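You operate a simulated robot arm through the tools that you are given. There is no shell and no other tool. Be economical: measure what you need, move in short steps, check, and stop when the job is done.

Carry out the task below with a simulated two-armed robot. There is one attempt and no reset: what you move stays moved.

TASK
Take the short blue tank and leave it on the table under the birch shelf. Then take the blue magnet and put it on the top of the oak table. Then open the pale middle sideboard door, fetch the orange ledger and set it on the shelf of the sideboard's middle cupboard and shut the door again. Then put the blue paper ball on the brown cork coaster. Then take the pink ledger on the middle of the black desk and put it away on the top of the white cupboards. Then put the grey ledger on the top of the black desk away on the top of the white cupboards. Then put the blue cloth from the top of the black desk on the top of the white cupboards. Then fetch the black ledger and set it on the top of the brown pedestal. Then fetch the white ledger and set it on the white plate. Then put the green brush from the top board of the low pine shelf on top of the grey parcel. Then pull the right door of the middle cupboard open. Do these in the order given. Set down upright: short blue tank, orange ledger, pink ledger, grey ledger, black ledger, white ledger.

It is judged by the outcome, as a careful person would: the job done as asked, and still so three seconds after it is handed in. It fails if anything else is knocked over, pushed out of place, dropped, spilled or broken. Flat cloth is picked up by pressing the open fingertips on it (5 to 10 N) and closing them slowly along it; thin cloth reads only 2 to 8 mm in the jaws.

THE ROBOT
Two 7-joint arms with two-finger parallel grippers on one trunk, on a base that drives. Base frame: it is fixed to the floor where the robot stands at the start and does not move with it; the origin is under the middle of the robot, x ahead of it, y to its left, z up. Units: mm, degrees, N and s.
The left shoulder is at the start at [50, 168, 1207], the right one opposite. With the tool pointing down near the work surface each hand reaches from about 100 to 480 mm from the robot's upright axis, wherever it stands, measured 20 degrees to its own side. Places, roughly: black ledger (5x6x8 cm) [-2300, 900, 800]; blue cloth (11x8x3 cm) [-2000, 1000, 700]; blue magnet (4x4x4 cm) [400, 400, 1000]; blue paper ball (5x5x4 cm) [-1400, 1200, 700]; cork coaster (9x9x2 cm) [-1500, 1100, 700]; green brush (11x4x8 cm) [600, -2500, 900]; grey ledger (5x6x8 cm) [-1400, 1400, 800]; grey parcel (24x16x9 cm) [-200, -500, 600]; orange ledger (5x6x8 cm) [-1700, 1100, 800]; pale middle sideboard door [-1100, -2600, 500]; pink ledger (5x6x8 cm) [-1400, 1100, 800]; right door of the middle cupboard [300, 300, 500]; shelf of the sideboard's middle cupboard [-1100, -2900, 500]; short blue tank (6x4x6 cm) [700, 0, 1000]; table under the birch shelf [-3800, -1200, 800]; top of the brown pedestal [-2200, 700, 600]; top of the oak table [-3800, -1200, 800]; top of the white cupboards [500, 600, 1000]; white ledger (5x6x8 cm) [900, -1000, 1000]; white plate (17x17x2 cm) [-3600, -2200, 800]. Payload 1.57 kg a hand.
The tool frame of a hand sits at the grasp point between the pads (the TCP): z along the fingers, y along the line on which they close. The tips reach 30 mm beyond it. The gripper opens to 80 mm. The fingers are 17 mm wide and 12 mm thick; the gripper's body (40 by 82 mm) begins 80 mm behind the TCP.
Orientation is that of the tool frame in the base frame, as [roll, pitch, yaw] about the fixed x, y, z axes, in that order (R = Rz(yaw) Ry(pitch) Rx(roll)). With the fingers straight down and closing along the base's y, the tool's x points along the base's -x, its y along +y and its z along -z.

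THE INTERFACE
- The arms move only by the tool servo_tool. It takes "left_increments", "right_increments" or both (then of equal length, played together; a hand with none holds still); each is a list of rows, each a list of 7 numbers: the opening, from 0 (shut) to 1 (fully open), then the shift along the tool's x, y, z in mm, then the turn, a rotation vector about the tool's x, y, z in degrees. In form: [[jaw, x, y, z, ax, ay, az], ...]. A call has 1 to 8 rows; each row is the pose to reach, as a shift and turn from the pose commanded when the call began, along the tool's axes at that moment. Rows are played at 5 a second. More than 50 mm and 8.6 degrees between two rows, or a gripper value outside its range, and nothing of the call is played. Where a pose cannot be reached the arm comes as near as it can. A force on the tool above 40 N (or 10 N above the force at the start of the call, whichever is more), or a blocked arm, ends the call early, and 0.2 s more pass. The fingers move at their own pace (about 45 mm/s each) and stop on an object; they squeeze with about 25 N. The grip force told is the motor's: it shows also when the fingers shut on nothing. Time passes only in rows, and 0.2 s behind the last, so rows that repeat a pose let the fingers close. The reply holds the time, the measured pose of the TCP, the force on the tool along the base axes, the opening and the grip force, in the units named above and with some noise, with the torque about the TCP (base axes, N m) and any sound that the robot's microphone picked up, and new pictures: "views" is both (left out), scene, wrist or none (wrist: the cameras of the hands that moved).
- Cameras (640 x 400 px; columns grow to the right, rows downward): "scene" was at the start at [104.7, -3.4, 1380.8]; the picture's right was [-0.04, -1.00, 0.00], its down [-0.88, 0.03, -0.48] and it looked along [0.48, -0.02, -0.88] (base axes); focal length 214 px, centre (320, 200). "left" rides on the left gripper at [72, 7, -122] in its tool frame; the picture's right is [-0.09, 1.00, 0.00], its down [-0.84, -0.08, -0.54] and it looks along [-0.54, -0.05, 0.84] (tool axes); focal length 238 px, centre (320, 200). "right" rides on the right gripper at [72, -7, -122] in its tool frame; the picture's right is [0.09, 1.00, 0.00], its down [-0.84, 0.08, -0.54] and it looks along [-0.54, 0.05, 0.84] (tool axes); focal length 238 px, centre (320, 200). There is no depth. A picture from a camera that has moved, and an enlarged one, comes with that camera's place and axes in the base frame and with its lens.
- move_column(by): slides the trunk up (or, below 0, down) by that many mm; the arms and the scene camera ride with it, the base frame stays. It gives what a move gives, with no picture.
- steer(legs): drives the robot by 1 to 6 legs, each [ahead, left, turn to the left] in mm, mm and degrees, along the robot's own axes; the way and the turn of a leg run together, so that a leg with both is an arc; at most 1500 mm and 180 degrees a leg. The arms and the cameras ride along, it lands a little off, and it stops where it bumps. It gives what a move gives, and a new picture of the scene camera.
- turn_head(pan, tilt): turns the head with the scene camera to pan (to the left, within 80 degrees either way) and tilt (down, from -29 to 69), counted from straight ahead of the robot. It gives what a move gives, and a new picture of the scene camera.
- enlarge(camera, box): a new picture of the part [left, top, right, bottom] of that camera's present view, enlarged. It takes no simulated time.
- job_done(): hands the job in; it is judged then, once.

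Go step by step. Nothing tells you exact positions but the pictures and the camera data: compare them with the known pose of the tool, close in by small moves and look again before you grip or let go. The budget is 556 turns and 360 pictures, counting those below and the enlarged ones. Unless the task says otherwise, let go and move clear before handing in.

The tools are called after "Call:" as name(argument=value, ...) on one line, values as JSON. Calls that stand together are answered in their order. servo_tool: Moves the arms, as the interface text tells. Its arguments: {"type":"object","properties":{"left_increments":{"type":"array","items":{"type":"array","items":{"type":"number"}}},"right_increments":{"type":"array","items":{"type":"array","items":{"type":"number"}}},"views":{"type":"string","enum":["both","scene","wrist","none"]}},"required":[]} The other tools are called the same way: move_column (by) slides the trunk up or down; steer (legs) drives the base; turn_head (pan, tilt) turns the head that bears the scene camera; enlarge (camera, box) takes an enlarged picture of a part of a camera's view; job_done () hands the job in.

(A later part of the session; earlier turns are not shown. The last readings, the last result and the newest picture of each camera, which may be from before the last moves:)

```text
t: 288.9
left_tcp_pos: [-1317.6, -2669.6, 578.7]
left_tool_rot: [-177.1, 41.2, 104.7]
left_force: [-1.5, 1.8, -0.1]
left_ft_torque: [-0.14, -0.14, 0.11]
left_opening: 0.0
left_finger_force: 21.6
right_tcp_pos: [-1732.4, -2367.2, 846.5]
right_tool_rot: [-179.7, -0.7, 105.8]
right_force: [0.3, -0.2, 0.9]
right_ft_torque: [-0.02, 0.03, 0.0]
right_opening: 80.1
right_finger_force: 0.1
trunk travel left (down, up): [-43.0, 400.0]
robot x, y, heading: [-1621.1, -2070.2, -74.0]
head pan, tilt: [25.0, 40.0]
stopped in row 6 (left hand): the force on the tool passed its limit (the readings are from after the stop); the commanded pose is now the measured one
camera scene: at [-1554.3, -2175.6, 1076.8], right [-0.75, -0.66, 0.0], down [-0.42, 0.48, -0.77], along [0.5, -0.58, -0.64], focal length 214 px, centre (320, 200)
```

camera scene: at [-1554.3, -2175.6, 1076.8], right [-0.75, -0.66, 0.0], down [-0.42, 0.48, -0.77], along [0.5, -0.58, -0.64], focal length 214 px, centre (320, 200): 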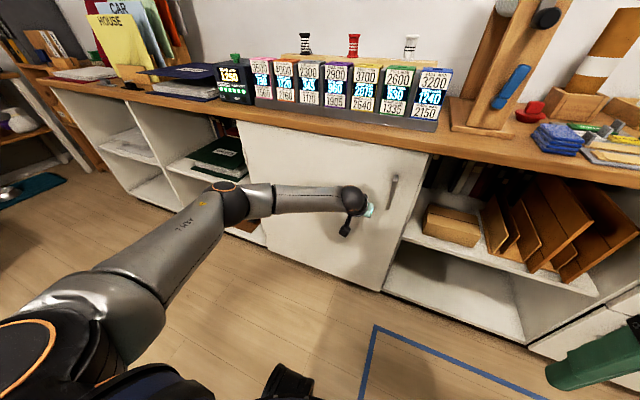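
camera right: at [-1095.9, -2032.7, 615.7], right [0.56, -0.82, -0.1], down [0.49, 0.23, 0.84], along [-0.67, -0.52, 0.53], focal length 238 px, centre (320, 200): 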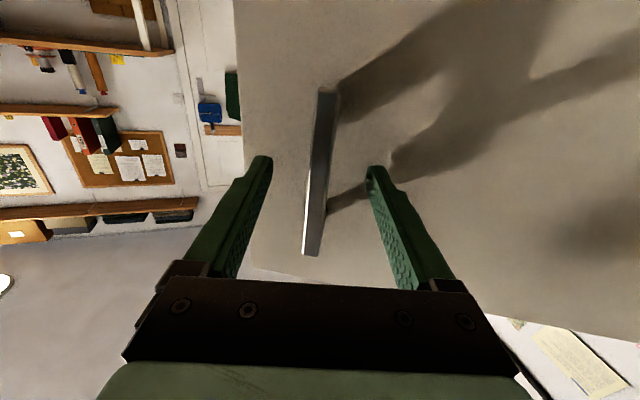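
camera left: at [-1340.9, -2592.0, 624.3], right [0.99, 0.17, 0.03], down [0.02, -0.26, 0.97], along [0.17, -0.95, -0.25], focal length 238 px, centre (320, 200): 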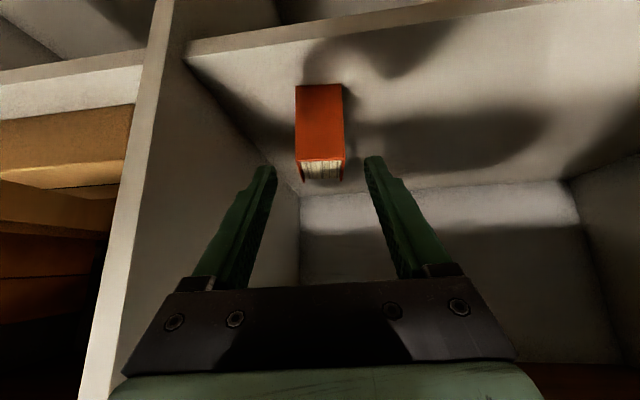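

Call:
steer(legs=[[-300, 0, 0]])

Call:
enlarge(camera="scene", box=[240, 80, 480, 250])

```text
t: 290.9
left_tcp_pos: [-1400.6, -2384.9, 579.1]
left_tool_rot: [-177.1, 41.3, 104.5]
left_force: [0.3, 1.0, 0.0]
left_ft_torque: [0.01, -0.01, 0.0]
left_opening: 0.2
left_finger_force: 21.3
right_tcp_pos: [-1817.2, -2081.4, 845.9]
right_tool_rot: [-179.7, -0.9, 105.6]
right_force: [0.3, -1.0, 0.5]
right_ft_torque: [0.03, -0.01, 0.03]
right_opening: 80.3
right_finger_force: 0.0
trunk travel left (down, up): [-43.0, 400.0]
robot x, y, heading: [-1702.0, -1787.2, -73.8]
head pan, tilt: [25.0, 40.0]
camera scene: at [-1636.8, -1890.3, 1076.7], right [-0.75, -0.66, 0.0], down [-0.42, 0.48, -0.77], along [0.5, -0.58, -0.64], focal length 214 px, centre (320, 200)
```

scene: 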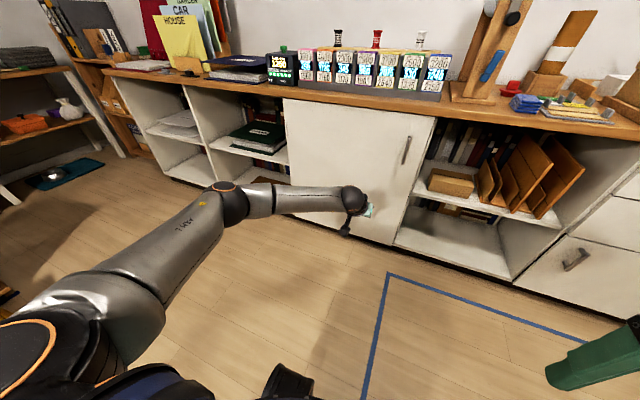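

```text
2.35 times, centred on (360, 165) of scene
camera zoom: at [-1636.8, -1890.3, 1076.7], right [-0.75, -0.66, 0.0], down [-0.42, 0.48, -0.77], along [0.5, -0.58, -0.64], focal length 505 px, centre (226, 282)
```

zoom: 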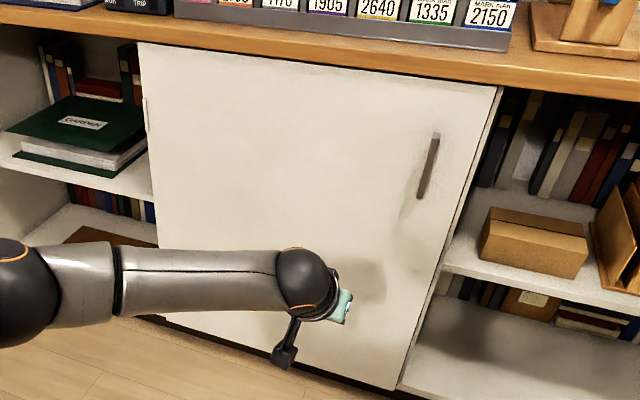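

The door is flush shut with the ledger inside. Next: paper ball. I'll fold the left arm, raise the trunk and go back to the desk.

Call:
servo_tool(left_increments=[[0.5, 33, 0, -29, 0, 7, 0], [1, 66, 0, -58, 0, 14, 0], [1, 99, 0, -87, 0, 21, 0], [1, 132, 0, -116, 0, 28, 0], [1, 165, 0, -145, 0, 35, 0], [1, 195, 0, -172, 0, 41.5, 0]], views="none")

Call:
move_column(by=400)

Call:
steer(legs=[[-1200, 0, 0], [0, 0, 90], [0, 0, 90]])

Call:
turn_head(pan=0, tilt=35)

```text
t: 292.4
left_tcp_pos: [-1456.9, -2129.4, 578.8]
left_tool_rot: [-177.8, -0.4, 102.6]
left_force: [-0.1, 0.2, 0.0]
left_ft_torque: [0.0, -0.02, 0.02]
left_opening: 80.0
left_finger_force: 0.0
right_tcp_pos: [-1815.5, -2082.2, 846.4]
right_tool_rot: [-179.7, -0.8, 105.6]
right_force: [0.6, 0.4, 0.6]
right_ft_torque: [0.0, -0.01, -0.01]
right_opening: 79.8
right_finger_force: 0.1
trunk travel left (down, up): [-43.0, 400.0]
robot x, y, heading: [-1700.5, -1787.6, -74.0]
head pan, tilt: [25.0, 40.0]
```

```text
t: 296.2
left_tcp_pos: [-1456.5, -2130.0, 978.5]
left_tool_rot: [-177.7, -0.2, 102.6]
left_force: [0.0, 0.6, -0.1]
left_ft_torque: [-0.01, -0.06, 0.0]
left_opening: 80.3
left_finger_force: 0.1
right_tcp_pos: [-1817.0, -2082.8, 1245.7]
right_tool_rot: [-179.7, -0.8, 105.6]
right_force: [0.7, 0.1, 0.1]
right_ft_torque: [0.01, 0.01, -0.03]
right_opening: 80.1
right_finger_force: 0.0
trunk travel left (down, up): [-443.0, 0.0]
robot x, y, heading: [-1706.1, -1787.7, -74.0]
head pan, tilt: [25.0, 40.0]
```

```text
t: 310.2
left_tcp_pos: [-2314.6, -277.7, 978.8]
left_tool_rot: [-177.7, -0.3, -73.5]
left_force: [-0.5, -0.2, 0.4]
left_ft_torque: [-0.03, -0.02, -0.01]
left_opening: 79.8
left_finger_force: 0.0
right_tcp_pos: [-1954.2, -300.8, 1246.9]
right_tool_rot: [-179.8, -0.8, -70.6]
right_force: [-0.8, -0.6, 1.0]
right_ft_torque: [-0.01, -0.02, -0.01]
right_opening: 80.0
right_finger_force: 0.1
trunk travel left (down, up): [-443.0, 0.0]
robot x, y, heading: [-2047.2, -601.5, 109.9]
head pan, tilt: [25.0, 40.0]
camera scene: at [-2120.4, -506.8, 1476.7], right [0.71, 0.71, 0.0], down [0.45, -0.46, -0.77], along [-0.54, 0.54, -0.64], focal length 214 px, centre (320, 200)
```

scene: 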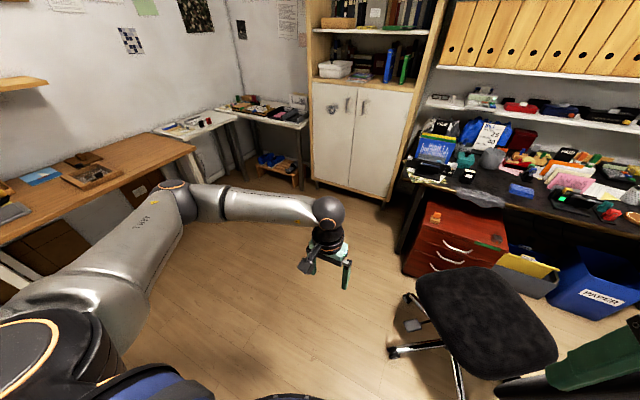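

```text
t: 311.1
left_tcp_pos: [-2316.2, -277.5, 979.8]
left_tool_rot: [-177.7, -0.2, -73.5]
left_force: [0.6, 0.5, -0.2]
left_ft_torque: [-0.01, 0.03, 0.03]
left_opening: 80.0
left_finger_force: 0.0
right_tcp_pos: [-1952.8, -301.7, 1247.1]
right_tool_rot: [-179.7, -0.8, -70.6]
right_force: [1.1, 0.3, -0.4]
right_ft_torque: [-0.02, -0.03, -0.01]
right_opening: 79.8
right_finger_force: 0.1
trunk travel left (down, up): [-443.0, 0.0]
robot x, y, heading: [-2046.4, -601.5, 109.8]
head pan, tilt: [0.0, 35.0]
camera scene: at [-2090.3, -484.2, 1484.2], right [0.94, 0.34, 0.0], down [0.2, -0.54, -0.82], along [-0.28, 0.77, -0.57], focal length 214 px, centre (320, 200)
```

scene: 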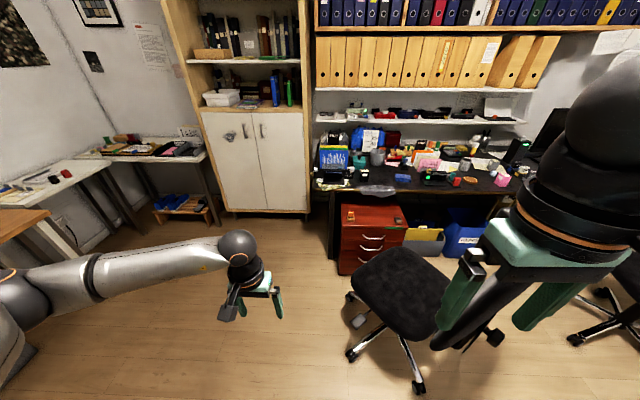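

I'll tuck the left hand up, square to the desk, and slide right in front of the chair to the gap.

Call:
servo_tool(left_increments=[[1, 0, 0, -45, 0, 0, 0], [1, 0, 0, -90, 0, 0, 0], [1, 0, 0, -135, 0, 0, 0], [1, 0, 0, -180, 0, 0, 0], [1, 0, 0, -220, 0, 0, 0], [1, 0, 0, -260, 0, 0, 0]], views="none")

Call:
steer(legs=[[0, 0, -3.7], [0, -1110, 0], [800, 0, 0]])

```text
t: 312.5
left_tcp_pos: [-2325.2, -282.6, 1239.2]
left_tool_rot: [-177.9, -0.1, -73.5]
left_force: [0.2, 1.2, 0.6]
left_ft_torque: [-0.01, 0.0, 0.03]
left_opening: 80.2
left_finger_force: 0.0
right_tcp_pos: [-1953.7, -301.2, 1245.2]
right_tool_rot: [-179.6, -0.8, -70.6]
right_force: [-0.1, 0.2, -0.7]
right_ft_torque: [-0.01, 0.03, 0.02]
right_opening: 80.1
right_finger_force: 0.1
trunk travel left (down, up): [-443.0, 0.0]
robot x, y, heading: [-2043.5, -605.5, 110.0]
head pan, tilt: [0.0, 35.0]
```

```text
t: 322.6
left_tcp_pos: [-1408.5, 820.7, 1238.2]
left_tool_rot: [-177.8, -0.2, -78.6]
left_force: [0.1, 0.3, 0.2]
left_ft_torque: [-0.01, 0.03, 0.04]
left_opening: 80.2
left_finger_force: 0.1
right_tcp_pos: [-1039.4, 768.5, 1245.0]
right_tool_rot: [-179.6, -0.9, -75.8]
right_force: [0.7, -0.1, -0.2]
right_ft_torque: [-0.03, -0.01, 0.0]
right_opening: 79.9
right_finger_force: 0.0
trunk travel left (down, up): [-443.0, 0.0]
robot x, y, heading: [-1160.8, 478.4, 104.6]
head pan, tilt: [0.0, 35.0]
camera scene: at [-1192.6, 598.2, 1484.2], right [0.97, 0.25, 0.0], down [0.15, -0.56, -0.82], along [-0.21, 0.79, -0.57], focal length 214 px, centre (320, 200)
```

scene: 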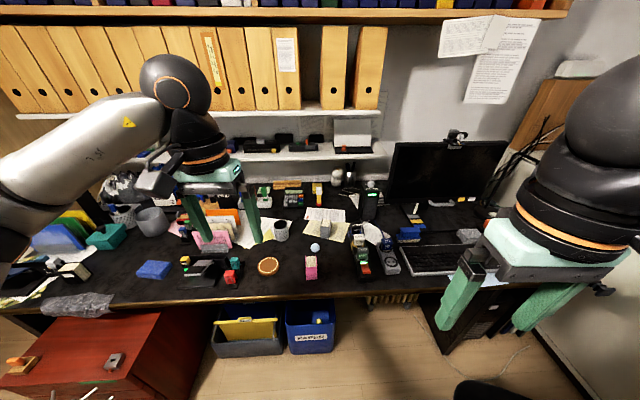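

Ball at about (-1385, 1221), coaster at (-1546, 1084). I'll drive 210 mm nearer, lower the trunk some and bring the left hand over the ball.

Call:
steer(legs=[[210, 0, 1.4]])

Call:
move_column(by=-120)

Call:
servo_tool(left_increments=[[1, -30, -20, 20, 0, 0, 0], [1, -60, -40, 40, 0, 0, 0], [1, -90, -60, 60, 0, 0, 0], [1, -115, -80, 80, 0, 0, 0], [1, -130, -100, 100, 0, 0, 0], [1, -140, -120, 120, 0, 0, 0]], views="wrist")

```text
t: 324.2
left_tcp_pos: [-1473.4, 1012.8, 1237.8]
left_tool_rot: [-177.8, -0.2, -77.2]
left_force: [0.0, 0.6, 0.5]
left_ft_torque: [0.02, 0.01, 0.02]
left_opening: 80.1
left_finger_force: 0.0
right_tcp_pos: [-1102.9, 971.0, 1246.9]
right_tool_rot: [-179.7, -0.8, -74.2]
right_force: [0.9, -0.2, 0.3]
right_ft_torque: [-0.03, -0.02, 0.0]
right_opening: 79.9
right_finger_force: 0.0
trunk travel left (down, up): [-443.0, 0.0]
robot x, y, heading: [-1214.1, 673.4, 105.9]
head pan, tilt: [0.0, 35.0]
camera scene: at [-1251.5, 796.4, 1484.2], right [0.96, 0.28, 0.0], down [0.16, -0.55, -0.82], along [-0.23, 0.79, -0.57], focal length 214 px, centre (320, 200)
```

scene: 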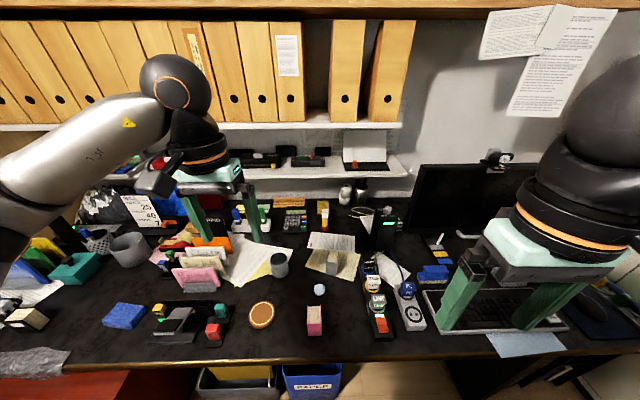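

```text
t: 325.7
left_tcp_pos: [-1472.0, 1011.9, 1117.9]
left_tool_rot: [-177.9, -0.1, -77.1]
left_force: [-0.1, -0.2, 1.0]
left_ft_torque: [0.03, 0.01, -0.01]
left_opening: 79.8
left_finger_force: 0.1
right_tcp_pos: [-1102.8, 969.7, 1126.6]
right_tool_rot: [-179.6, -0.8, -74.0]
right_force: [0.2, 0.6, 1.0]
right_ft_torque: [-0.03, 0.0, 0.01]
right_opening: 79.9
right_finger_force: 0.1
trunk travel left (down, up): [-323.0, 120.0]
robot x, y, heading: [-1217.5, 672.1, 106.3]
head pan, tilt: [0.0, 35.0]
```

```text
t: 327.1
left_tcp_pos: [-1383.2, 1174.8, 1004.5]
left_tool_rot: [-178.0, -0.1, -77.1]
left_force: [1.0, 0.4, 0.1]
left_ft_torque: [-0.01, -0.01, 0.01]
left_opening: 80.0
left_finger_force: 0.2
right_tcp_pos: [-1102.2, 969.4, 1126.0]
right_tool_rot: [-179.7, -0.8, -74.2]
right_force: [0.1, 0.8, 0.3]
right_ft_torque: [-0.01, -0.01, 0.0]
right_opening: 80.0
right_finger_force: 0.1
trunk travel left (down, up): [-323.0, 120.0]
robot x, y, heading: [-1213.6, 675.4, 106.4]
head pan, tilt: [0.0, 35.0]
camera left: at [-1377.0, 1103.2, 1125.8], right [-0.99, -0.13, -0.04], down [-0.13, 0.83, 0.54], along [-0.04, 0.54, -0.84], focal length 238 px, centre (320, 200)
```

left: 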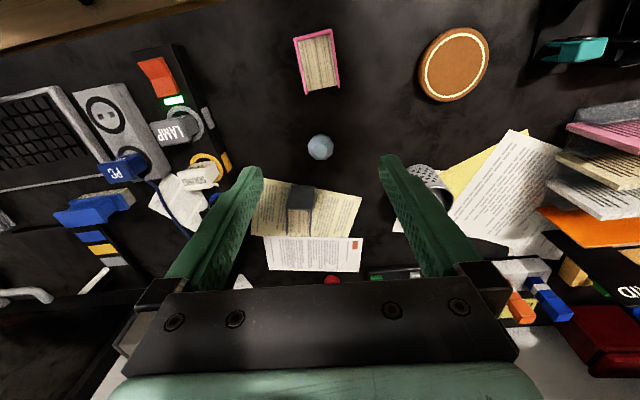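

Ball at ≈(-1381, 1240, 750), coaster at ≈(-1537, 1101). Move above the ball and down to 50 mm over it.

Call:
servo_tool(left_increments=[[1, -15, -4, 40, -1, 0, 0], [1, -30, -8, 80, -2, 0, 0], [1, -45, -12, 120, -2, 0, 0], [1, -62, -16, 160, -2, 0, 0], [1, -62, -16, 190, -2, 0, 0]], views="wrist")

```text
t: 328.3
left_tcp_pos: [-1368.1, 1216.3, 820.5]
left_tool_rot: [-179.8, -0.1, -77.2]
left_force: [0.3, -0.2, -0.1]
left_ft_torque: [-0.01, 0.02, -0.01]
left_opening: 80.0
left_finger_force: 0.1
left hand out of reach, approached as far as the arm can: row 4, 5
right_tcp_pos: [-1102.6, 969.6, 1126.1]
right_tool_rot: [-179.8, -0.7, -74.1]
right_force: [0.2, -0.7, -0.1]
right_ft_torque: [0.0, 0.01, 0.04]
right_opening: 80.1
right_finger_force: 0.0
trunk travel left (down, up): [-323.0, 120.0]
robot x, y, heading: [-1214.9, 673.0, 106.3]
head pan, tilt: [0.0, 35.0]
camera left: at [-1358.5, 1145.7, 942.0], right [-0.99, -0.13, 0.0], down [-0.11, 0.83, 0.54], along [-0.07, 0.54, -0.84], focal length 238 px, centre (320, 200)
```

left: 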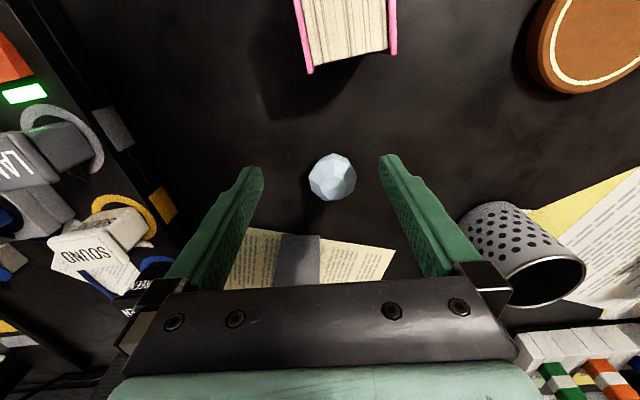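

Slightly short on reach; drive 40 mm closer and correct, then descend around the ball.

Call:
steer(legs=[[40, 0, 0]])

Call:
servo_tool(left_increments=[[1, 35, -2, 0, 0, 0, 0], [1, 35, -2, 20, 0, 0, 0], [1, 35, -2, 20, 0, 0, 0]], views="wrist")

```text
t: 329.2
left_tcp_pos: [-1380.8, 1253.7, 819.5]
left_tool_rot: [-179.7, -0.1, -77.0]
left_force: [0.6, -0.5, 1.5]
left_ft_torque: [-0.02, 0.0, -0.04]
left_opening: 80.1
left_finger_force: 0.0
right_tcp_pos: [-1113.8, 1008.8, 1124.9]
right_tool_rot: [-179.7, -0.8, -74.1]
right_force: [-0.4, -0.1, -1.6]
right_ft_torque: [-0.02, 0.02, -0.01]
right_opening: 80.1
right_finger_force: 0.0
trunk travel left (down, up): [-323.0, 120.0]
robot x, y, heading: [-1228.1, 711.7, 106.4]
head pan, tilt: [0.0, 35.0]
camera scene: at [-1262.6, 834.2, 1364.1], right [0.96, 0.28, 0.0], down [0.16, -0.55, -0.82], along [-0.23, 0.79, -0.57], focal length 214 px, centre (320, 200)
```

scene: 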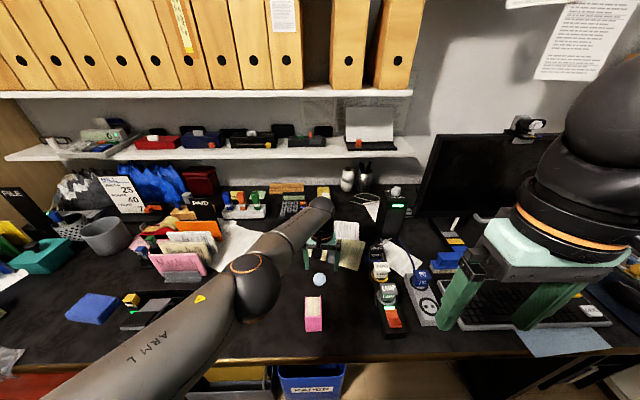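

```text
t: 330.0
left_tcp_pos: [-1367.6, 1219.0, 797.3]
left_tool_rot: [-179.9, -0.1, -76.8]
left_force: [1.3, -0.3, -0.5]
left_ft_torque: [0.12, 0.13, -0.04]
left_opening: 80.0
left_finger_force: 0.0
left hand out of reach, approached as far as the arm can: row 1, 2
right_tcp_pos: [-1114.2, 1006.4, 1125.8]
right_tool_rot: [-179.7, -0.8, -74.1]
right_force: [-0.8, 0.5, 0.0]
right_ft_torque: [0.03, 0.01, -0.02]
right_opening: 80.1
right_finger_force: 0.0
trunk travel left (down, up): [-323.0, 120.0]
robot x, y, heading: [-1227.3, 712.1, 106.1]
head pan, tilt: [0.0, 35.0]
camera left: at [-1357.6, 1148.5, 920.2], right [-0.99, -0.14, 0.0], down [-0.12, 0.83, 0.54], along [-0.07, 0.54, -0.84], focal length 238 px, centre (320, 200)
```

left: 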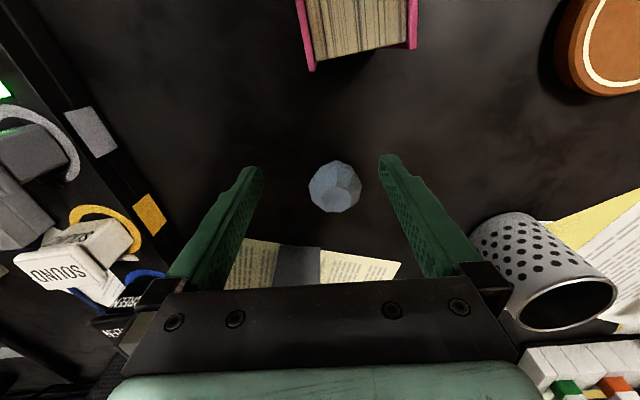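

Call:
servo_tool(left_increments=[[1, -13, 4, 0, 0, 0, 0], [1, -26, 7, 0, 0, 0, 0], [1, -26, 7, 15, 0, 0, 0], [1, -26, 7, 28, 0, 0, 0], [1, -26, 7, 28, 0, 0, 0]], views="wrist")

```text
t: 331.2
left_tcp_pos: [-1384.1, 1242.6, 770.8]
left_tool_rot: [-179.9, -0.2, -77.1]
left_force: [-1.1, -0.3, 0.1]
left_ft_torque: [-0.03, -0.03, -0.02]
left_opening: 79.9
left_finger_force: 0.0
right_tcp_pos: [-1114.0, 1007.1, 1125.5]
right_tool_rot: [-179.8, -0.8, -74.1]
right_force: [-0.1, 0.1, -0.8]
right_ft_torque: [0.03, 0.02, 0.03]
right_opening: 79.9
right_finger_force: 0.0
trunk travel left (down, up): [-323.0, 120.0]
robot x, y, heading: [-1228.0, 709.6, 106.3]
head pan, tilt: [0.0, 35.0]
camera left: at [-1374.4, 1171.0, 893.8], right [-0.99, -0.13, 0.0], down [-0.11, 0.83, 0.54], along [-0.07, 0.54, -0.84], focal length 238 px, centre (320, 200)
```

left: 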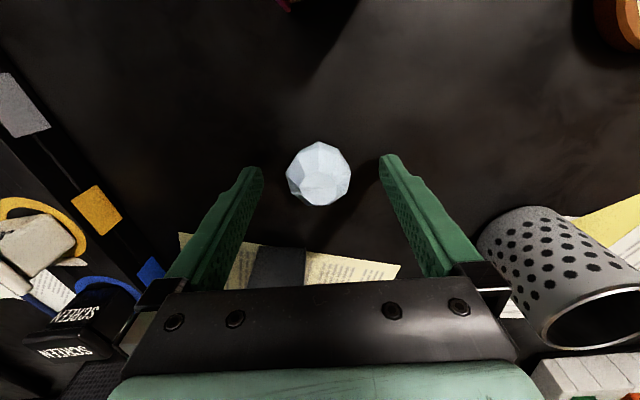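

Ball is centred between the fingertips. Close and lift.

Call:
servo_tool(left_increments=[[0.5, 0, 0, 0, 0, 0, 0], [0, 0, 0, 0, 0, 0, 0], [0, 0, 0, 0, 0, 0, 0], [0, 0, 0, 0, 0, 0, 0], [0, 0, 0, -25, 0, 0, 0], [0, 0, 0, -70, 0, 0, 0], [0, 0, 0, -110, 0, 0, 0]], views="wrist")

```text
t: 332.8
left_tcp_pos: [-1385.0, 1244.1, 883.5]
left_tool_rot: [-179.9, -0.1, -77.0]
left_force: [0.9, 0.3, 1.3]
left_ft_torque: [0.0, 0.0, 0.01]
left_opening: 37.7
left_finger_force: 24.9
right_tcp_pos: [-1113.5, 1007.1, 1127.1]
right_tool_rot: [-179.6, -0.8, -74.1]
right_force: [0.8, 0.6, -0.2]
right_ft_torque: [-0.01, -0.02, -0.03]
right_opening: 80.2
right_finger_force: 0.0
trunk travel left (down, up): [-323.0, 120.0]
robot x, y, heading: [-1225.9, 708.5, 106.5]
head pan, tilt: [0.0, 35.0]
camera left: at [-1375.6, 1173.0, 1005.7], right [-0.99, -0.13, 0.0], down [-0.11, 0.83, 0.54], along [-0.07, 0.54, -0.84], focal length 238 px, centre (320, 200)
```

left: 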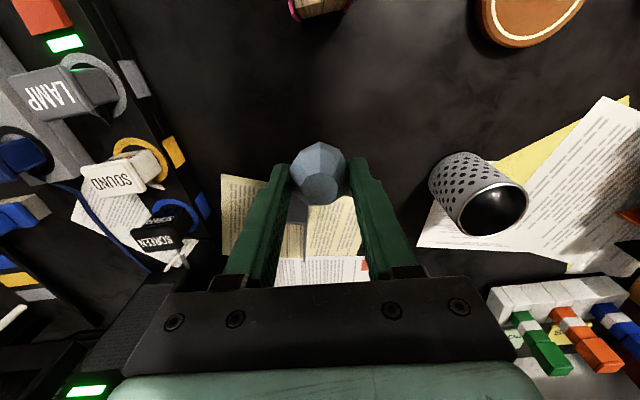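

Call:
servo_tool(left_increments=[[0, 21, 36, 0, 0, 0, 0], [0, 42, 72, 0, 0, 0, 0], [0, 63, 108, 0, 0, 0, 0], [0, 84, 144, 0, 0, 0, 0], [0, 105, 180, 0, 0, 0, 0], [0, 105, 180, 30, 0, 0, 0]], views="wrist")

```text
t: 334.2
left_tcp_pos: [-1535.8, 1102.7, 851.1]
left_tool_rot: [-179.8, -0.2, -77.1]
left_force: [-0.2, -0.2, -0.5]
left_ft_torque: [-0.01, 0.0, -0.04]
left_opening: 38.0
left_finger_force: 25.3
right_tcp_pos: [-1114.3, 1008.7, 1125.2]
right_tool_rot: [-179.7, -0.8, -74.1]
right_force: [1.0, 0.4, -0.2]
right_ft_torque: [-0.01, 0.01, 0.0]
right_opening: 80.1
right_finger_force: 0.1
trunk travel left (down, up): [-323.0, 120.0]
robot x, y, heading: [-1227.4, 712.4, 106.5]
head pan, tilt: [0.0, 35.0]
camera left: at [-1525.0, 1031.4, 974.3], right [-0.99, -0.13, 0.0], down [-0.11, 0.83, 0.54], along [-0.07, 0.54, -0.84], focal length 238 px, centre (320, 200)
```

left: 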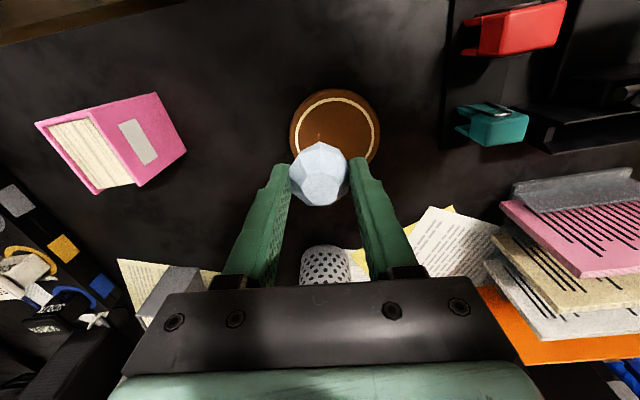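

Coaster centre ~13 mm further left; shift and lower, feeling for contact (expected ~z 790).

Call:
servo_tool(left_increments=[[0, -3, 13, 15, 0, 0, 0], [0, -3, 13, 35, 0, 0, 0], [0, -3, 13, 50, 0, 0, 0]], views="none")

Call:
servo_tool(left_increments=[[0, 0, 0, 4, 0, 0, 0], [0, 0, 0, 4, 0, 0, 0]], views="none")

Call:
servo_tool(left_increments=[[0, 0, 0, 4, 0, 0, 0], [0, 0, 0, 4, 0, 0, 0]], views="wrist")

```text
t: 335.0
left_tcp_pos: [-1548.8, 1101.4, 802.4]
left_tool_rot: [-179.9, -0.2, -77.1]
left_force: [0.1, -0.6, 0.3]
left_ft_torque: [0.01, 0.02, -0.01]
left_opening: 38.0
left_finger_force: 25.1
right_tcp_pos: [-1115.0, 1006.4, 1127.2]
right_tool_rot: [-179.7, -0.8, -74.0]
right_force: [0.0, -0.4, 0.6]
right_ft_torque: [0.0, -0.01, -0.01]
right_opening: 80.1
right_finger_force: 0.0
trunk travel left (down, up): [-323.0, 120.0]
robot x, y, heading: [-1223.1, 712.2, 106.4]
head pan, tilt: [0.0, 35.0]
```

```text
t: 335.6
left_tcp_pos: [-1548.8, 1102.3, 797.8]
left_tool_rot: [-179.8, -0.2, -77.0]
left_force: [0.9, -0.6, 0.1]
left_ft_torque: [0.0, -0.01, 0.03]
left_opening: 37.8
left_finger_force: 24.7
right_tcp_pos: [-1114.3, 1007.7, 1126.1]
right_tool_rot: [-179.7, -0.9, -74.0]
right_force: [-0.5, -0.1, 0.4]
right_ft_torque: [-0.01, 0.0, -0.01]
right_opening: 79.9
right_finger_force: 0.0
trunk travel left (down, up): [-323.0, 120.0]
robot x, y, heading: [-1228.6, 716.0, 106.6]
head pan, tilt: [0.0, 35.0]
```

```text
t: 336.2
left_tcp_pos: [-1548.1, 1102.2, 794.1]
left_tool_rot: [-179.8, -0.2, -77.0]
left_force: [1.2, -0.5, -0.1]
left_ft_torque: [0.03, 0.02, 0.04]
left_opening: 37.9
left_finger_force: 24.9
right_tcp_pos: [-1113.4, 1008.1, 1126.5]
right_tool_rot: [-179.6, -0.8, -74.1]
right_force: [-0.4, 0.2, -0.3]
right_ft_torque: [0.0, 0.0, -0.01]
right_opening: 79.7
right_finger_force: 0.1
trunk travel left (down, up): [-323.0, 120.0]
robot x, y, heading: [-1225.0, 709.8, 106.5]
head pan, tilt: [0.0, 35.0]
camera left: at [-1538.0, 1030.9, 916.8], right [-0.99, -0.13, 0.0], down [-0.11, 0.83, 0.54], along [-0.07, 0.54, -0.84], focal length 238 px, centre (320, 200)
```

left: 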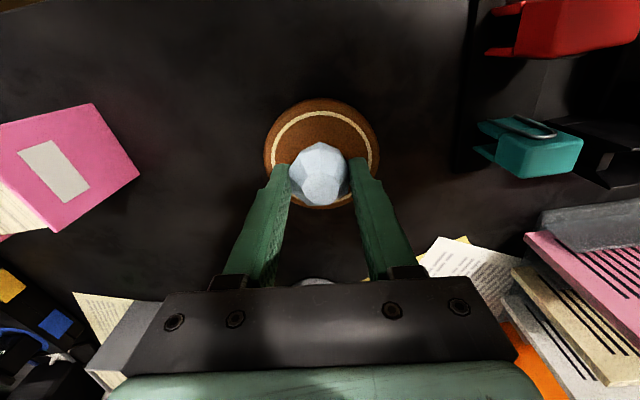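

Call:
servo_tool(left_increments=[[0, 0, 0, 3, 0, 0, 0], [0, 0, 0, 3, 0, 0, 0]], views="none")

Call:
servo_tool(left_increments=[[0, 0, 0, 3, 0, 0, 0], [0, 0, 0, 3, 0, 0, 0]], views="none")

```text
t: 336.8
left_tcp_pos: [-1548.9, 1102.1, 791.2]
left_tool_rot: [-179.9, 0.0, -77.1]
left_force: [-0.4, 0.8, -0.2]
left_ft_torque: [-0.02, -0.02, 0.02]
left_opening: 38.0
left_finger_force: 25.0
right_tcp_pos: [-1113.6, 1008.6, 1125.5]
right_tool_rot: [-179.7, -0.7, -74.1]
right_force: [0.0, -0.1, 0.0]
right_ft_torque: [-0.02, 0.01, 0.0]
right_opening: 79.9
right_finger_force: 0.0
trunk travel left (down, up): [-323.0, 120.0]
robot x, y, heading: [-1227.6, 714.0, 106.6]
head pan, tilt: [0.0, 35.0]
```

```text
t: 337.4
left_tcp_pos: [-1549.3, 1101.2, 788.4]
left_tool_rot: [-179.8, -0.3, -77.1]
left_force: [-0.4, -0.7, -0.3]
left_ft_torque: [0.04, 0.0, -0.02]
left_opening: 37.7
left_finger_force: 24.6
right_tcp_pos: [-1114.4, 1006.9, 1126.5]
right_tool_rot: [-179.6, -0.8, -74.1]
right_force: [0.5, 0.0, 0.6]
right_ft_torque: [-0.01, -0.02, -0.03]
right_opening: 80.2
right_finger_force: 0.1
trunk travel left (down, up): [-323.0, 120.0]
robot x, y, heading: [-1227.1, 713.2, 106.4]
head pan, tilt: [0.0, 35.0]
```

Call:
servo_tool(left_increments=[[0, 0, 0, 3, 0, 0, 0], [0, 0, 0, 3, 0, 0, 0]], views="none")

Call:
servo_tool(left_increments=[[0, 0, 0, 3, 0, 0, 0], [0, 0, 0, 3, 0, 0, 0]], views="wrist")

```text
t: 338.0
left_tcp_pos: [-1548.4, 1101.6, 786.5]
left_tool_rot: [-179.7, -0.1, -77.2]
left_force: [-1.5, -1.2, 11.7]
left_ft_torque: [-0.09, 0.15, -0.02]
left_opening: 37.7
left_finger_force: 25.1
right_tcp_pos: [-1113.9, 1006.7, 1126.3]
right_tool_rot: [-179.6, -0.7, -74.1]
right_force: [0.4, 0.0, -1.1]
right_ft_torque: [0.02, -0.01, -0.02]
right_opening: 79.8
right_finger_force: 0.1
trunk travel left (down, up): [-323.0, 120.0]
robot x, y, heading: [-1226.0, 711.4, 106.6]
head pan, tilt: [0.0, 35.0]
```

```text
t: 338.6
left_tcp_pos: [-1547.5, 1102.9, 784.2]
left_tool_rot: [-179.8, 0.1, -77.1]
left_force: [0.1, -0.5, 22.9]
left_ft_torque: [-0.03, 0.17, 0.01]
left_opening: 38.2
left_finger_force: 25.0
right_tcp_pos: [-1113.2, 1007.2, 1126.8]
right_tool_rot: [-179.7, -0.8, -74.1]
right_force: [0.7, -0.5, 0.3]
right_ft_torque: [0.03, -0.01, 0.0]
right_opening: 80.3
right_finger_force: 0.0
trunk travel left (down, up): [-323.0, 120.0]
robot x, y, heading: [-1224.2, 712.4, 106.7]
head pan, tilt: [0.0, 35.0]
camera left: at [-1537.6, 1031.1, 906.8], right [-0.99, -0.13, 0.0], down [-0.11, 0.83, 0.54], along [-0.07, 0.54, -0.84], focal length 238 px, centre (320, 200)
```

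left: 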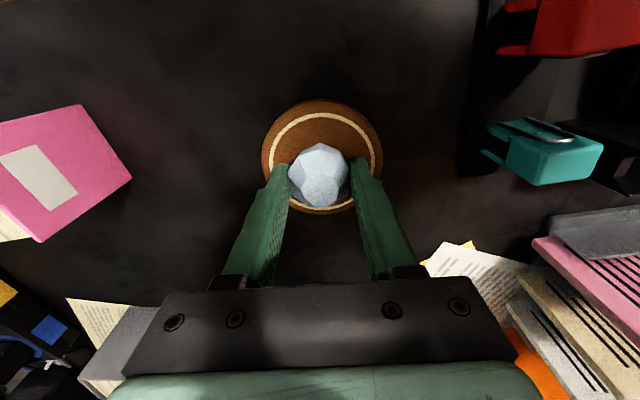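

Contact on the cork. Ease off, open slowly, lift.

Call:
servo_tool(left_increments=[[0, 0, 0, -4, 0, 0, 0], [0.5, 0, 0, -4, 0, 0, 0], [0.6, 0, 0, -4, 0, 0, 0], [0.75, 0, 0, -4, 0, 0, 0], [0.85, 0, 0, -4, 0, 0, 0], [0.85, 0, 0, -30, 0, 0, 0], [0.85, 0, 0, -75, 0, 0, 0], [0.85, 0, 0, -120, 0, 0, 0]], views="wrist")

```text
t: 340.4
left_tcp_pos: [-1550.1, 1101.4, 902.4]
left_tool_rot: [-179.8, -0.2, -77.1]
left_force: [-0.6, -0.3, 0.1]
left_ft_torque: [0.01, -0.04, -0.02]
left_opening: 68.1
left_finger_force: 0.0
right_tcp_pos: [-1114.4, 1007.6, 1126.5]
right_tool_rot: [-179.7, -0.8, -74.1]
right_force: [1.2, -0.5, -0.1]
right_ft_torque: [0.01, -0.02, 0.0]
right_opening: 80.2
right_finger_force: 0.1
trunk travel left (down, up): [-323.0, 120.0]
robot x, y, heading: [-1224.3, 711.3, 106.5]
head pan, tilt: [0.0, 35.0]
camera left: at [-1541.0, 1029.9, 1024.1], right [-0.99, -0.13, 0.0], down [-0.11, 0.83, 0.54], along [-0.07, 0.54, -0.84], focal length 238 px, centre (320, 200)
```

left: 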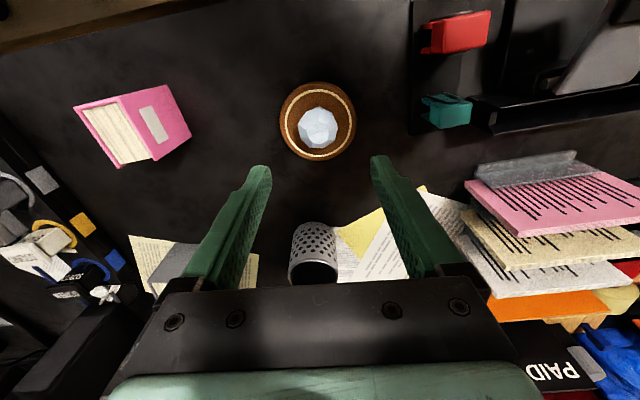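

The ball rests on the coaster. Next the pink ledger: move the left hand over it for a top view.

Call:
servo_tool(left_increments=[[1, 6, -42, -15, 0, 0, 0], [1, 12, -84, -30, 0, 0, 0], [1, 18, -126, -45, 0, 0, 0], [1, 25, -169, -60, 0, 0, 0]], views="wrist")

```text
t: 341.4
left_tcp_pos: [-1378.1, 1115.9, 964.1]
left_tool_rot: [-179.9, -0.2, -76.9]
left_force: [0.7, -0.2, 0.8]
left_ft_torque: [-0.02, -0.01, -0.02]
left_opening: 80.2
left_finger_force: 0.1
right_tcp_pos: [-1114.2, 1007.6, 1126.2]
right_tool_rot: [-179.7, -0.8, -74.0]
right_force: [0.9, -0.5, -0.4]
right_ft_torque: [0.02, 0.01, -0.02]
right_opening: 79.8
right_finger_force: 0.0
trunk travel left (down, up): [-323.0, 120.0]
robot x, y, heading: [-1224.6, 712.9, 106.2]
head pan, tilt: [0.0, 35.0]
camera left: at [-1368.6, 1044.8, 1086.4], right [-0.99, -0.13, 0.0], down [-0.11, 0.83, 0.54], along [-0.07, 0.54, -0.84], focal length 238 px, centre (320, 200)
```

left: 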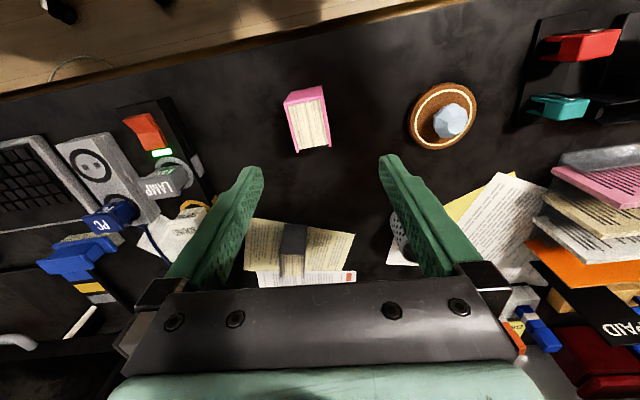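

Pink ledger at (-1367, 1121), depth axis about 10° left of the tool. Align and go just above it.

Call:
servo_tool(left_increments=[[1, -1, -6, 40, 0, 0, -5], [1, -2.4, -12, 80, 0, 0, -10], [1, -2.4, -12, 110, 0, 0, -10]], views="wrist")

```text
t: 342.2
left_tcp_pos: [-1369.3, 1121.1, 851.0]
left_tool_rot: [-179.9, -0.2, -66.9]
left_force: [-0.3, 0.4, 0.2]
left_ft_torque: [0.0, -0.01, -0.02]
left_opening: 80.2
left_finger_force: 0.0
right_tcp_pos: [-1114.3, 1007.5, 1125.9]
right_tool_rot: [-179.6, -0.8, -74.1]
right_force: [0.0, 0.5, 0.1]
right_ft_torque: [0.01, -0.01, 0.05]
right_opening: 79.8
right_finger_force: 0.1
trunk travel left (down, up): [-323.0, 120.0]
robot x, y, heading: [-1225.1, 712.8, 106.6]
head pan, tilt: [0.0, 35.0]
camera left: at [-1345.9, 1052.4, 973.5], right [-0.95, -0.3, 0.0], down [-0.26, 0.8, 0.54], along [-0.16, 0.51, -0.84], focal length 238 px, centre (320, 200)
```

left: 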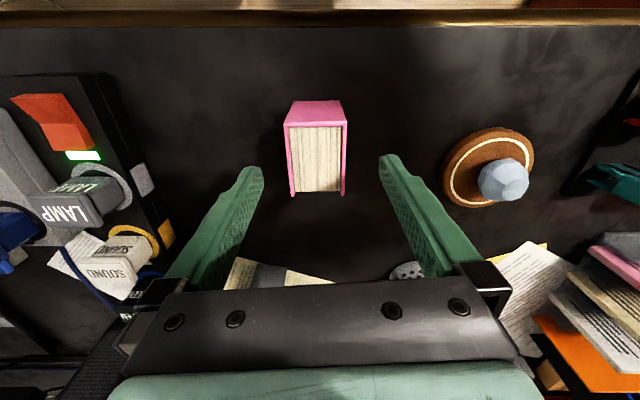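

Perfectly aligned. Descend 70 mm and grip.

Call:
servo_tool(left_increments=[[1, 0, -3, 25, 0, 0, 0], [1, 0, -3, 50, 0, 0, 0], [1, 0, -3, 70, 0, 0, 0], [0.4, 0, -3, 70, 0, 0, 0], [0, 0, -3, 70, 0, 0, 0], [0, 0, -3, 70, 0, 0, 0], [0, 0, -3, 70, 0, 0, 0]], views="wrist")

Call:
servo_tool(left_increments=[[0, 0, 0, -20, 0, 0, 0], [0, 0, 0, -60, 0, 0, 0], [0, 0, 0, -105, 0, 0, 0], [0, 0, 0, -150, 0, 0, 0], [0, 30, 30, -190, 0, 0, 0], [0, 60, 50, -220, 0, 0, 0]], views="wrist")

```text
t: 343.8
left_tcp_pos: [-1365.5, 1121.7, 783.2]
left_tool_rot: [-179.9, -0.2, -67.2]
left_force: [-0.7, -0.4, -0.9]
left_ft_torque: [-0.02, 0.05, -0.04]
left_opening: 44.4
left_finger_force: 25.1
right_tcp_pos: [-1115.0, 1007.0, 1126.5]
right_tool_rot: [-179.7, -0.8, -74.1]
right_force: [-0.4, 1.1, -0.4]
right_ft_torque: [0.03, -0.04, -0.03]
right_opening: 80.1
right_finger_force: 0.0
trunk travel left (down, up): [-323.0, 120.0]
robot x, y, heading: [-1227.1, 711.6, 106.5]
head pan, tilt: [0.0, 35.0]
camera left: at [-1343.2, 1052.8, 904.5], right [-0.95, -0.3, 0.0], down [-0.26, 0.8, 0.54], along [-0.16, 0.51, -0.84], focal length 238 px, centre (320, 200)
```

left: 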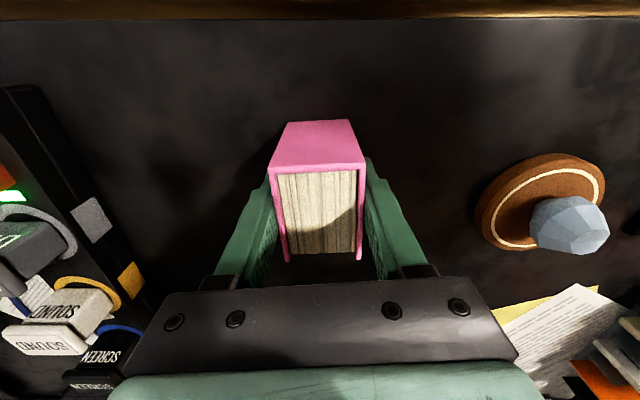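

```text
refused: row 5 steps farther than a row can; nothing moved
```

Gripped at 44 mm. Lift straight up (smaller steps).

Call:
servo_tool(left_increments=[[0, 0, 0, -20, 0, 0, 0], [0, 0, 0, -60, 0, 0, 0], [0, 0, 0, -105, 0, 0, 0], [0, 0, 0, -150, 0, 0, 0], [0, 20, 20, -185, 0, 0, 0], [0, 40, 40, -220, 0, 0, 0], [0, 60, 60, -250, 0, 0, 0]], views="none")

Call:
move_column(by=120)

Call:
steer(legs=[[-720, 0, 0], [-150, 0, 0], [0, 0, -90]])

Call:
turn_head(pan=0, tilt=30)

```text
t: 345.4
left_tcp_pos: [-1400.3, 1043.3, 1031.1]
left_tool_rot: [-179.9, -0.2, -67.2]
left_force: [-0.2, 0.5, -2.6]
left_ft_torque: [0.0, 0.01, 0.04]
left_opening: 43.8
left_finger_force: 25.1
right_tcp_pos: [-1114.0, 1008.2, 1126.7]
right_tool_rot: [-179.7, -0.8, -74.2]
right_force: [-0.5, 0.7, 0.0]
right_ft_torque: [0.01, 0.0, -0.02]
right_opening: 79.8
right_finger_force: 0.0
trunk travel left (down, up): [-323.0, 120.0]
robot x, y, heading: [-1226.7, 713.0, 106.5]
head pan, tilt: [0.0, 35.0]
```

```text
t: 346.9
left_tcp_pos: [-1400.9, 1043.4, 1151.8]
left_tool_rot: [-180.0, -0.1, -67.1]
left_force: [-0.9, 0.8, -2.4]
left_ft_torque: [-0.01, 0.02, -0.01]
left_opening: 43.6
left_finger_force: 25.4
right_tcp_pos: [-1114.9, 1007.5, 1246.5]
right_tool_rot: [-179.7, -0.8, -74.1]
right_force: [-0.8, 0.3, 0.6]
right_ft_torque: [0.01, -0.02, 0.02]
right_opening: 79.9
right_finger_force: 0.0
trunk travel left (down, up): [-443.0, 0.0]
robot x, y, heading: [-1221.3, 712.3, 106.4]
head pan, tilt: [0.0, 35.0]
```

```text
t: 355.6
left_tcp_pos: [-654.4, 58.7, 1151.9]
left_tool_rot: [-179.9, -0.1, -154.6]
left_force: [-0.1, 0.2, -2.5]
left_ft_torque: [0.01, 0.02, 0.01]
left_opening: 43.8
left_finger_force: 24.9
right_tcp_pos: [-678.2, -229.2, 1245.4]
right_tool_rot: [-179.7, -0.8, -161.8]
right_force: [0.7, 0.0, -0.5]
right_ft_torque: [0.0, -0.01, 0.01]
right_opening: 79.9
right_finger_force: 0.0
trunk travel left (down, up): [-443.0, 0.0]
robot x, y, heading: [-981.4, -128.7, 18.8]
head pan, tilt: [0.0, 35.0]
camera scene: at [-857.4, -88.9, 1484.2], right [0.32, -0.95, 0.0], down [-0.54, -0.18, -0.82], along [0.78, 0.26, -0.57], focal length 214 px, centre (320, 200)
```

scene: 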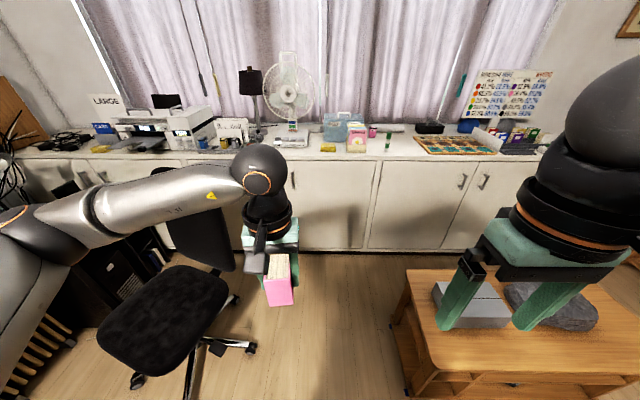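

```text
t: 356.2
left_tcp_pos: [-654.3, 57.9, 1151.9]
left_tool_rot: [-179.9, -0.2, -154.8]
left_force: [0.4, -0.6, -2.1]
left_ft_torque: [0.01, 0.03, -0.04]
left_opening: 44.0
left_finger_force: 25.0
right_tcp_pos: [-678.3, -228.6, 1245.5]
right_tool_rot: [-179.7, -0.9, -161.8]
right_force: [0.4, 1.3, -0.4]
right_ft_torque: [-0.02, -0.01, 0.0]
right_opening: 80.1
right_finger_force: 0.0
trunk travel left (down, up): [-443.0, 0.0]
robot x, y, heading: [-978.7, -132.1, 18.6]
head pan, tilt: [0.0, 30.0]
camera scene: at [-855.2, -88.0, 1492.0], right [0.32, -0.95, 0.0], down [-0.47, -0.16, -0.87], along [0.82, 0.28, -0.5], focal length 214 px, centre (320, 200)
```

scene: 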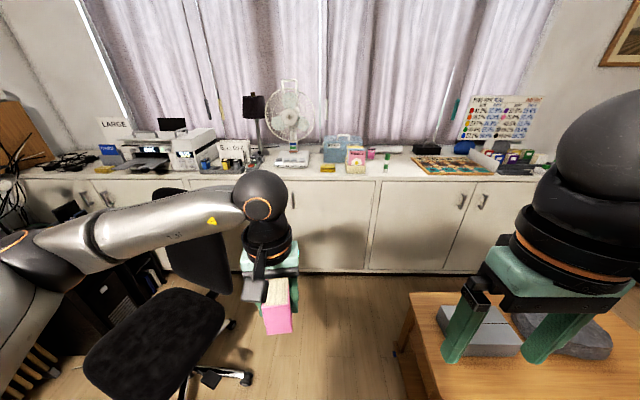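

Path to the cupboards is clear. I'll drive up; the pink ledger will go on the free front area where the magnet was, beside the fan base.

Call:
steer(legs=[[0, 0, -2.6], [1040, 10, 0]])

Call:
servo_tool(left_increments=[[0, 0, 35, 0, 0, 0, 0], [0, 0, 70, 0, 0, 0, 0], [0, 0, 70, 0, 0, 0, 0]], views="wrist")

```text
t: 361.9
left_tcp_pos: [322.6, 354.2, 1151.7]
left_tool_rot: [-179.9, -0.2, -156.1]
left_force: [0.0, 0.2, -2.5]
left_ft_torque: [0.0, 0.01, 0.0]
left_opening: 43.7
left_finger_force: 25.3
right_tcp_pos: [292.1, 68.3, 1246.6]
right_tool_rot: [-179.7, -0.8, -163.1]
right_force: [1.1, -0.9, -0.2]
right_ft_torque: [-0.02, -0.04, 0.01]
right_opening: 80.0
right_finger_force: 0.0
trunk travel left (down, up): [-443.0, 0.0]
robot x, y, heading: [-6.5, 173.2, 17.4]
head pan, tilt: [0.0, 30.0]
camera scene: at [118.9, 212.2, 1492.0], right [0.3, -0.95, 0.0], down [-0.48, -0.15, -0.87], along [0.83, 0.26, -0.5], focal length 214 px, centre (320, 200)
```

scene: 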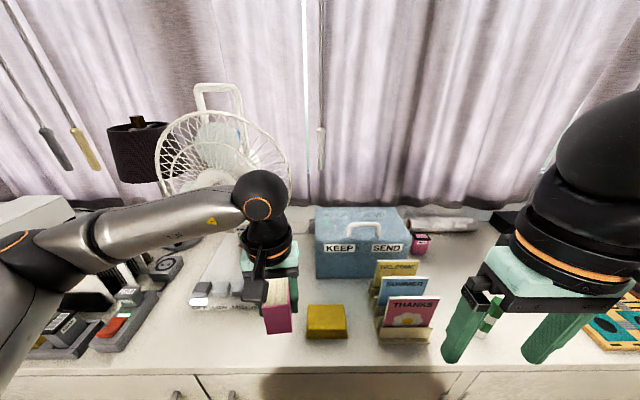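

```text
t: 362.7
left_tcp_pos: [291.8, 415.4, 1151.7]
left_tool_rot: [-179.9, -0.2, -156.1]
left_force: [-1.3, -0.5, -3.2]
left_ft_torque: [0.0, 0.02, 0.01]
left_opening: 43.7
left_finger_force: 24.5
right_tcp_pos: [292.9, 67.6, 1246.3]
right_tool_rot: [-179.7, -0.8, -163.2]
right_force: [0.0, -0.8, -0.4]
right_ft_torque: [-0.02, -0.02, -0.02]
right_opening: 79.8
right_finger_force: 0.0
trunk travel left (down, up): [-443.0, 0.0]
robot x, y, heading: [-5.5, 174.8, 17.5]
head pan, tilt: [0.0, 30.0]
camera left: at [225.4, 393.2, 1274.2], right [-0.32, 0.95, 0.0], down [0.8, 0.27, 0.54], along [0.51, 0.17, -0.84], focal length 238 px, centre (320, 200)
```

left: 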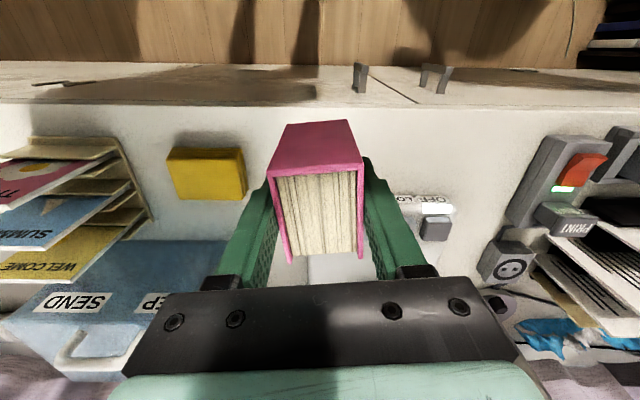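

Call:
servo_tool(left_increments=[[0, -17, -10, 15, 0, 0, 3], [0, -34, -20, 40, 0, 0, 6], [0, -51, -30, 70, 0, 0, 8], [0, -51, -30, 105, 0, 0, 8], [0, -51, -30, 112, 0, 0, 8]], views="wrist")

```text
t: 363.9
left_tcp_pos: [355.2, 411.5, 1038.8]
left_tool_rot: [-180.0, -0.3, -164.1]
left_force: [-0.5, -0.8, -2.3]
left_ft_torque: [0.02, 0.03, -0.02]
left_opening: 43.9
left_finger_force: 25.2
right_tcp_pos: [292.7, 68.0, 1246.5]
right_tool_rot: [-179.7, -0.8, -163.1]
right_force: [-0.5, 1.4, 0.3]
right_ft_torque: [0.01, 0.01, 0.02]
right_opening: 80.0
right_finger_force: 0.0
trunk travel left (down, up): [-443.0, 0.0]
robot x, y, heading: [-7.2, 174.2, 17.2]
head pan, tilt: [0.0, 30.0]
camera left: at [284.4, 398.1, 1160.8], right [-0.18, 0.98, 0.0], down [0.83, 0.16, 0.54], along [0.53, 0.1, -0.84], focal length 238 px, centre (320, 200)
```

left: 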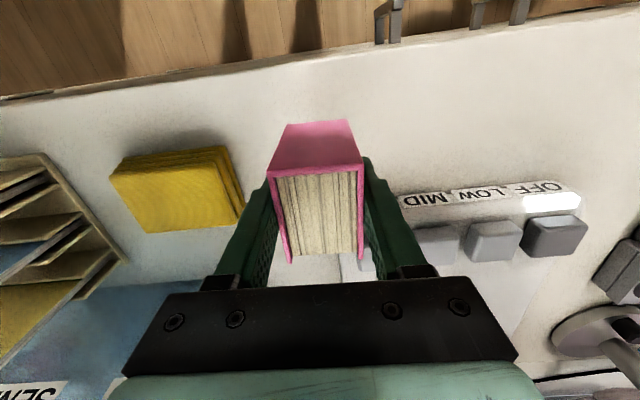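

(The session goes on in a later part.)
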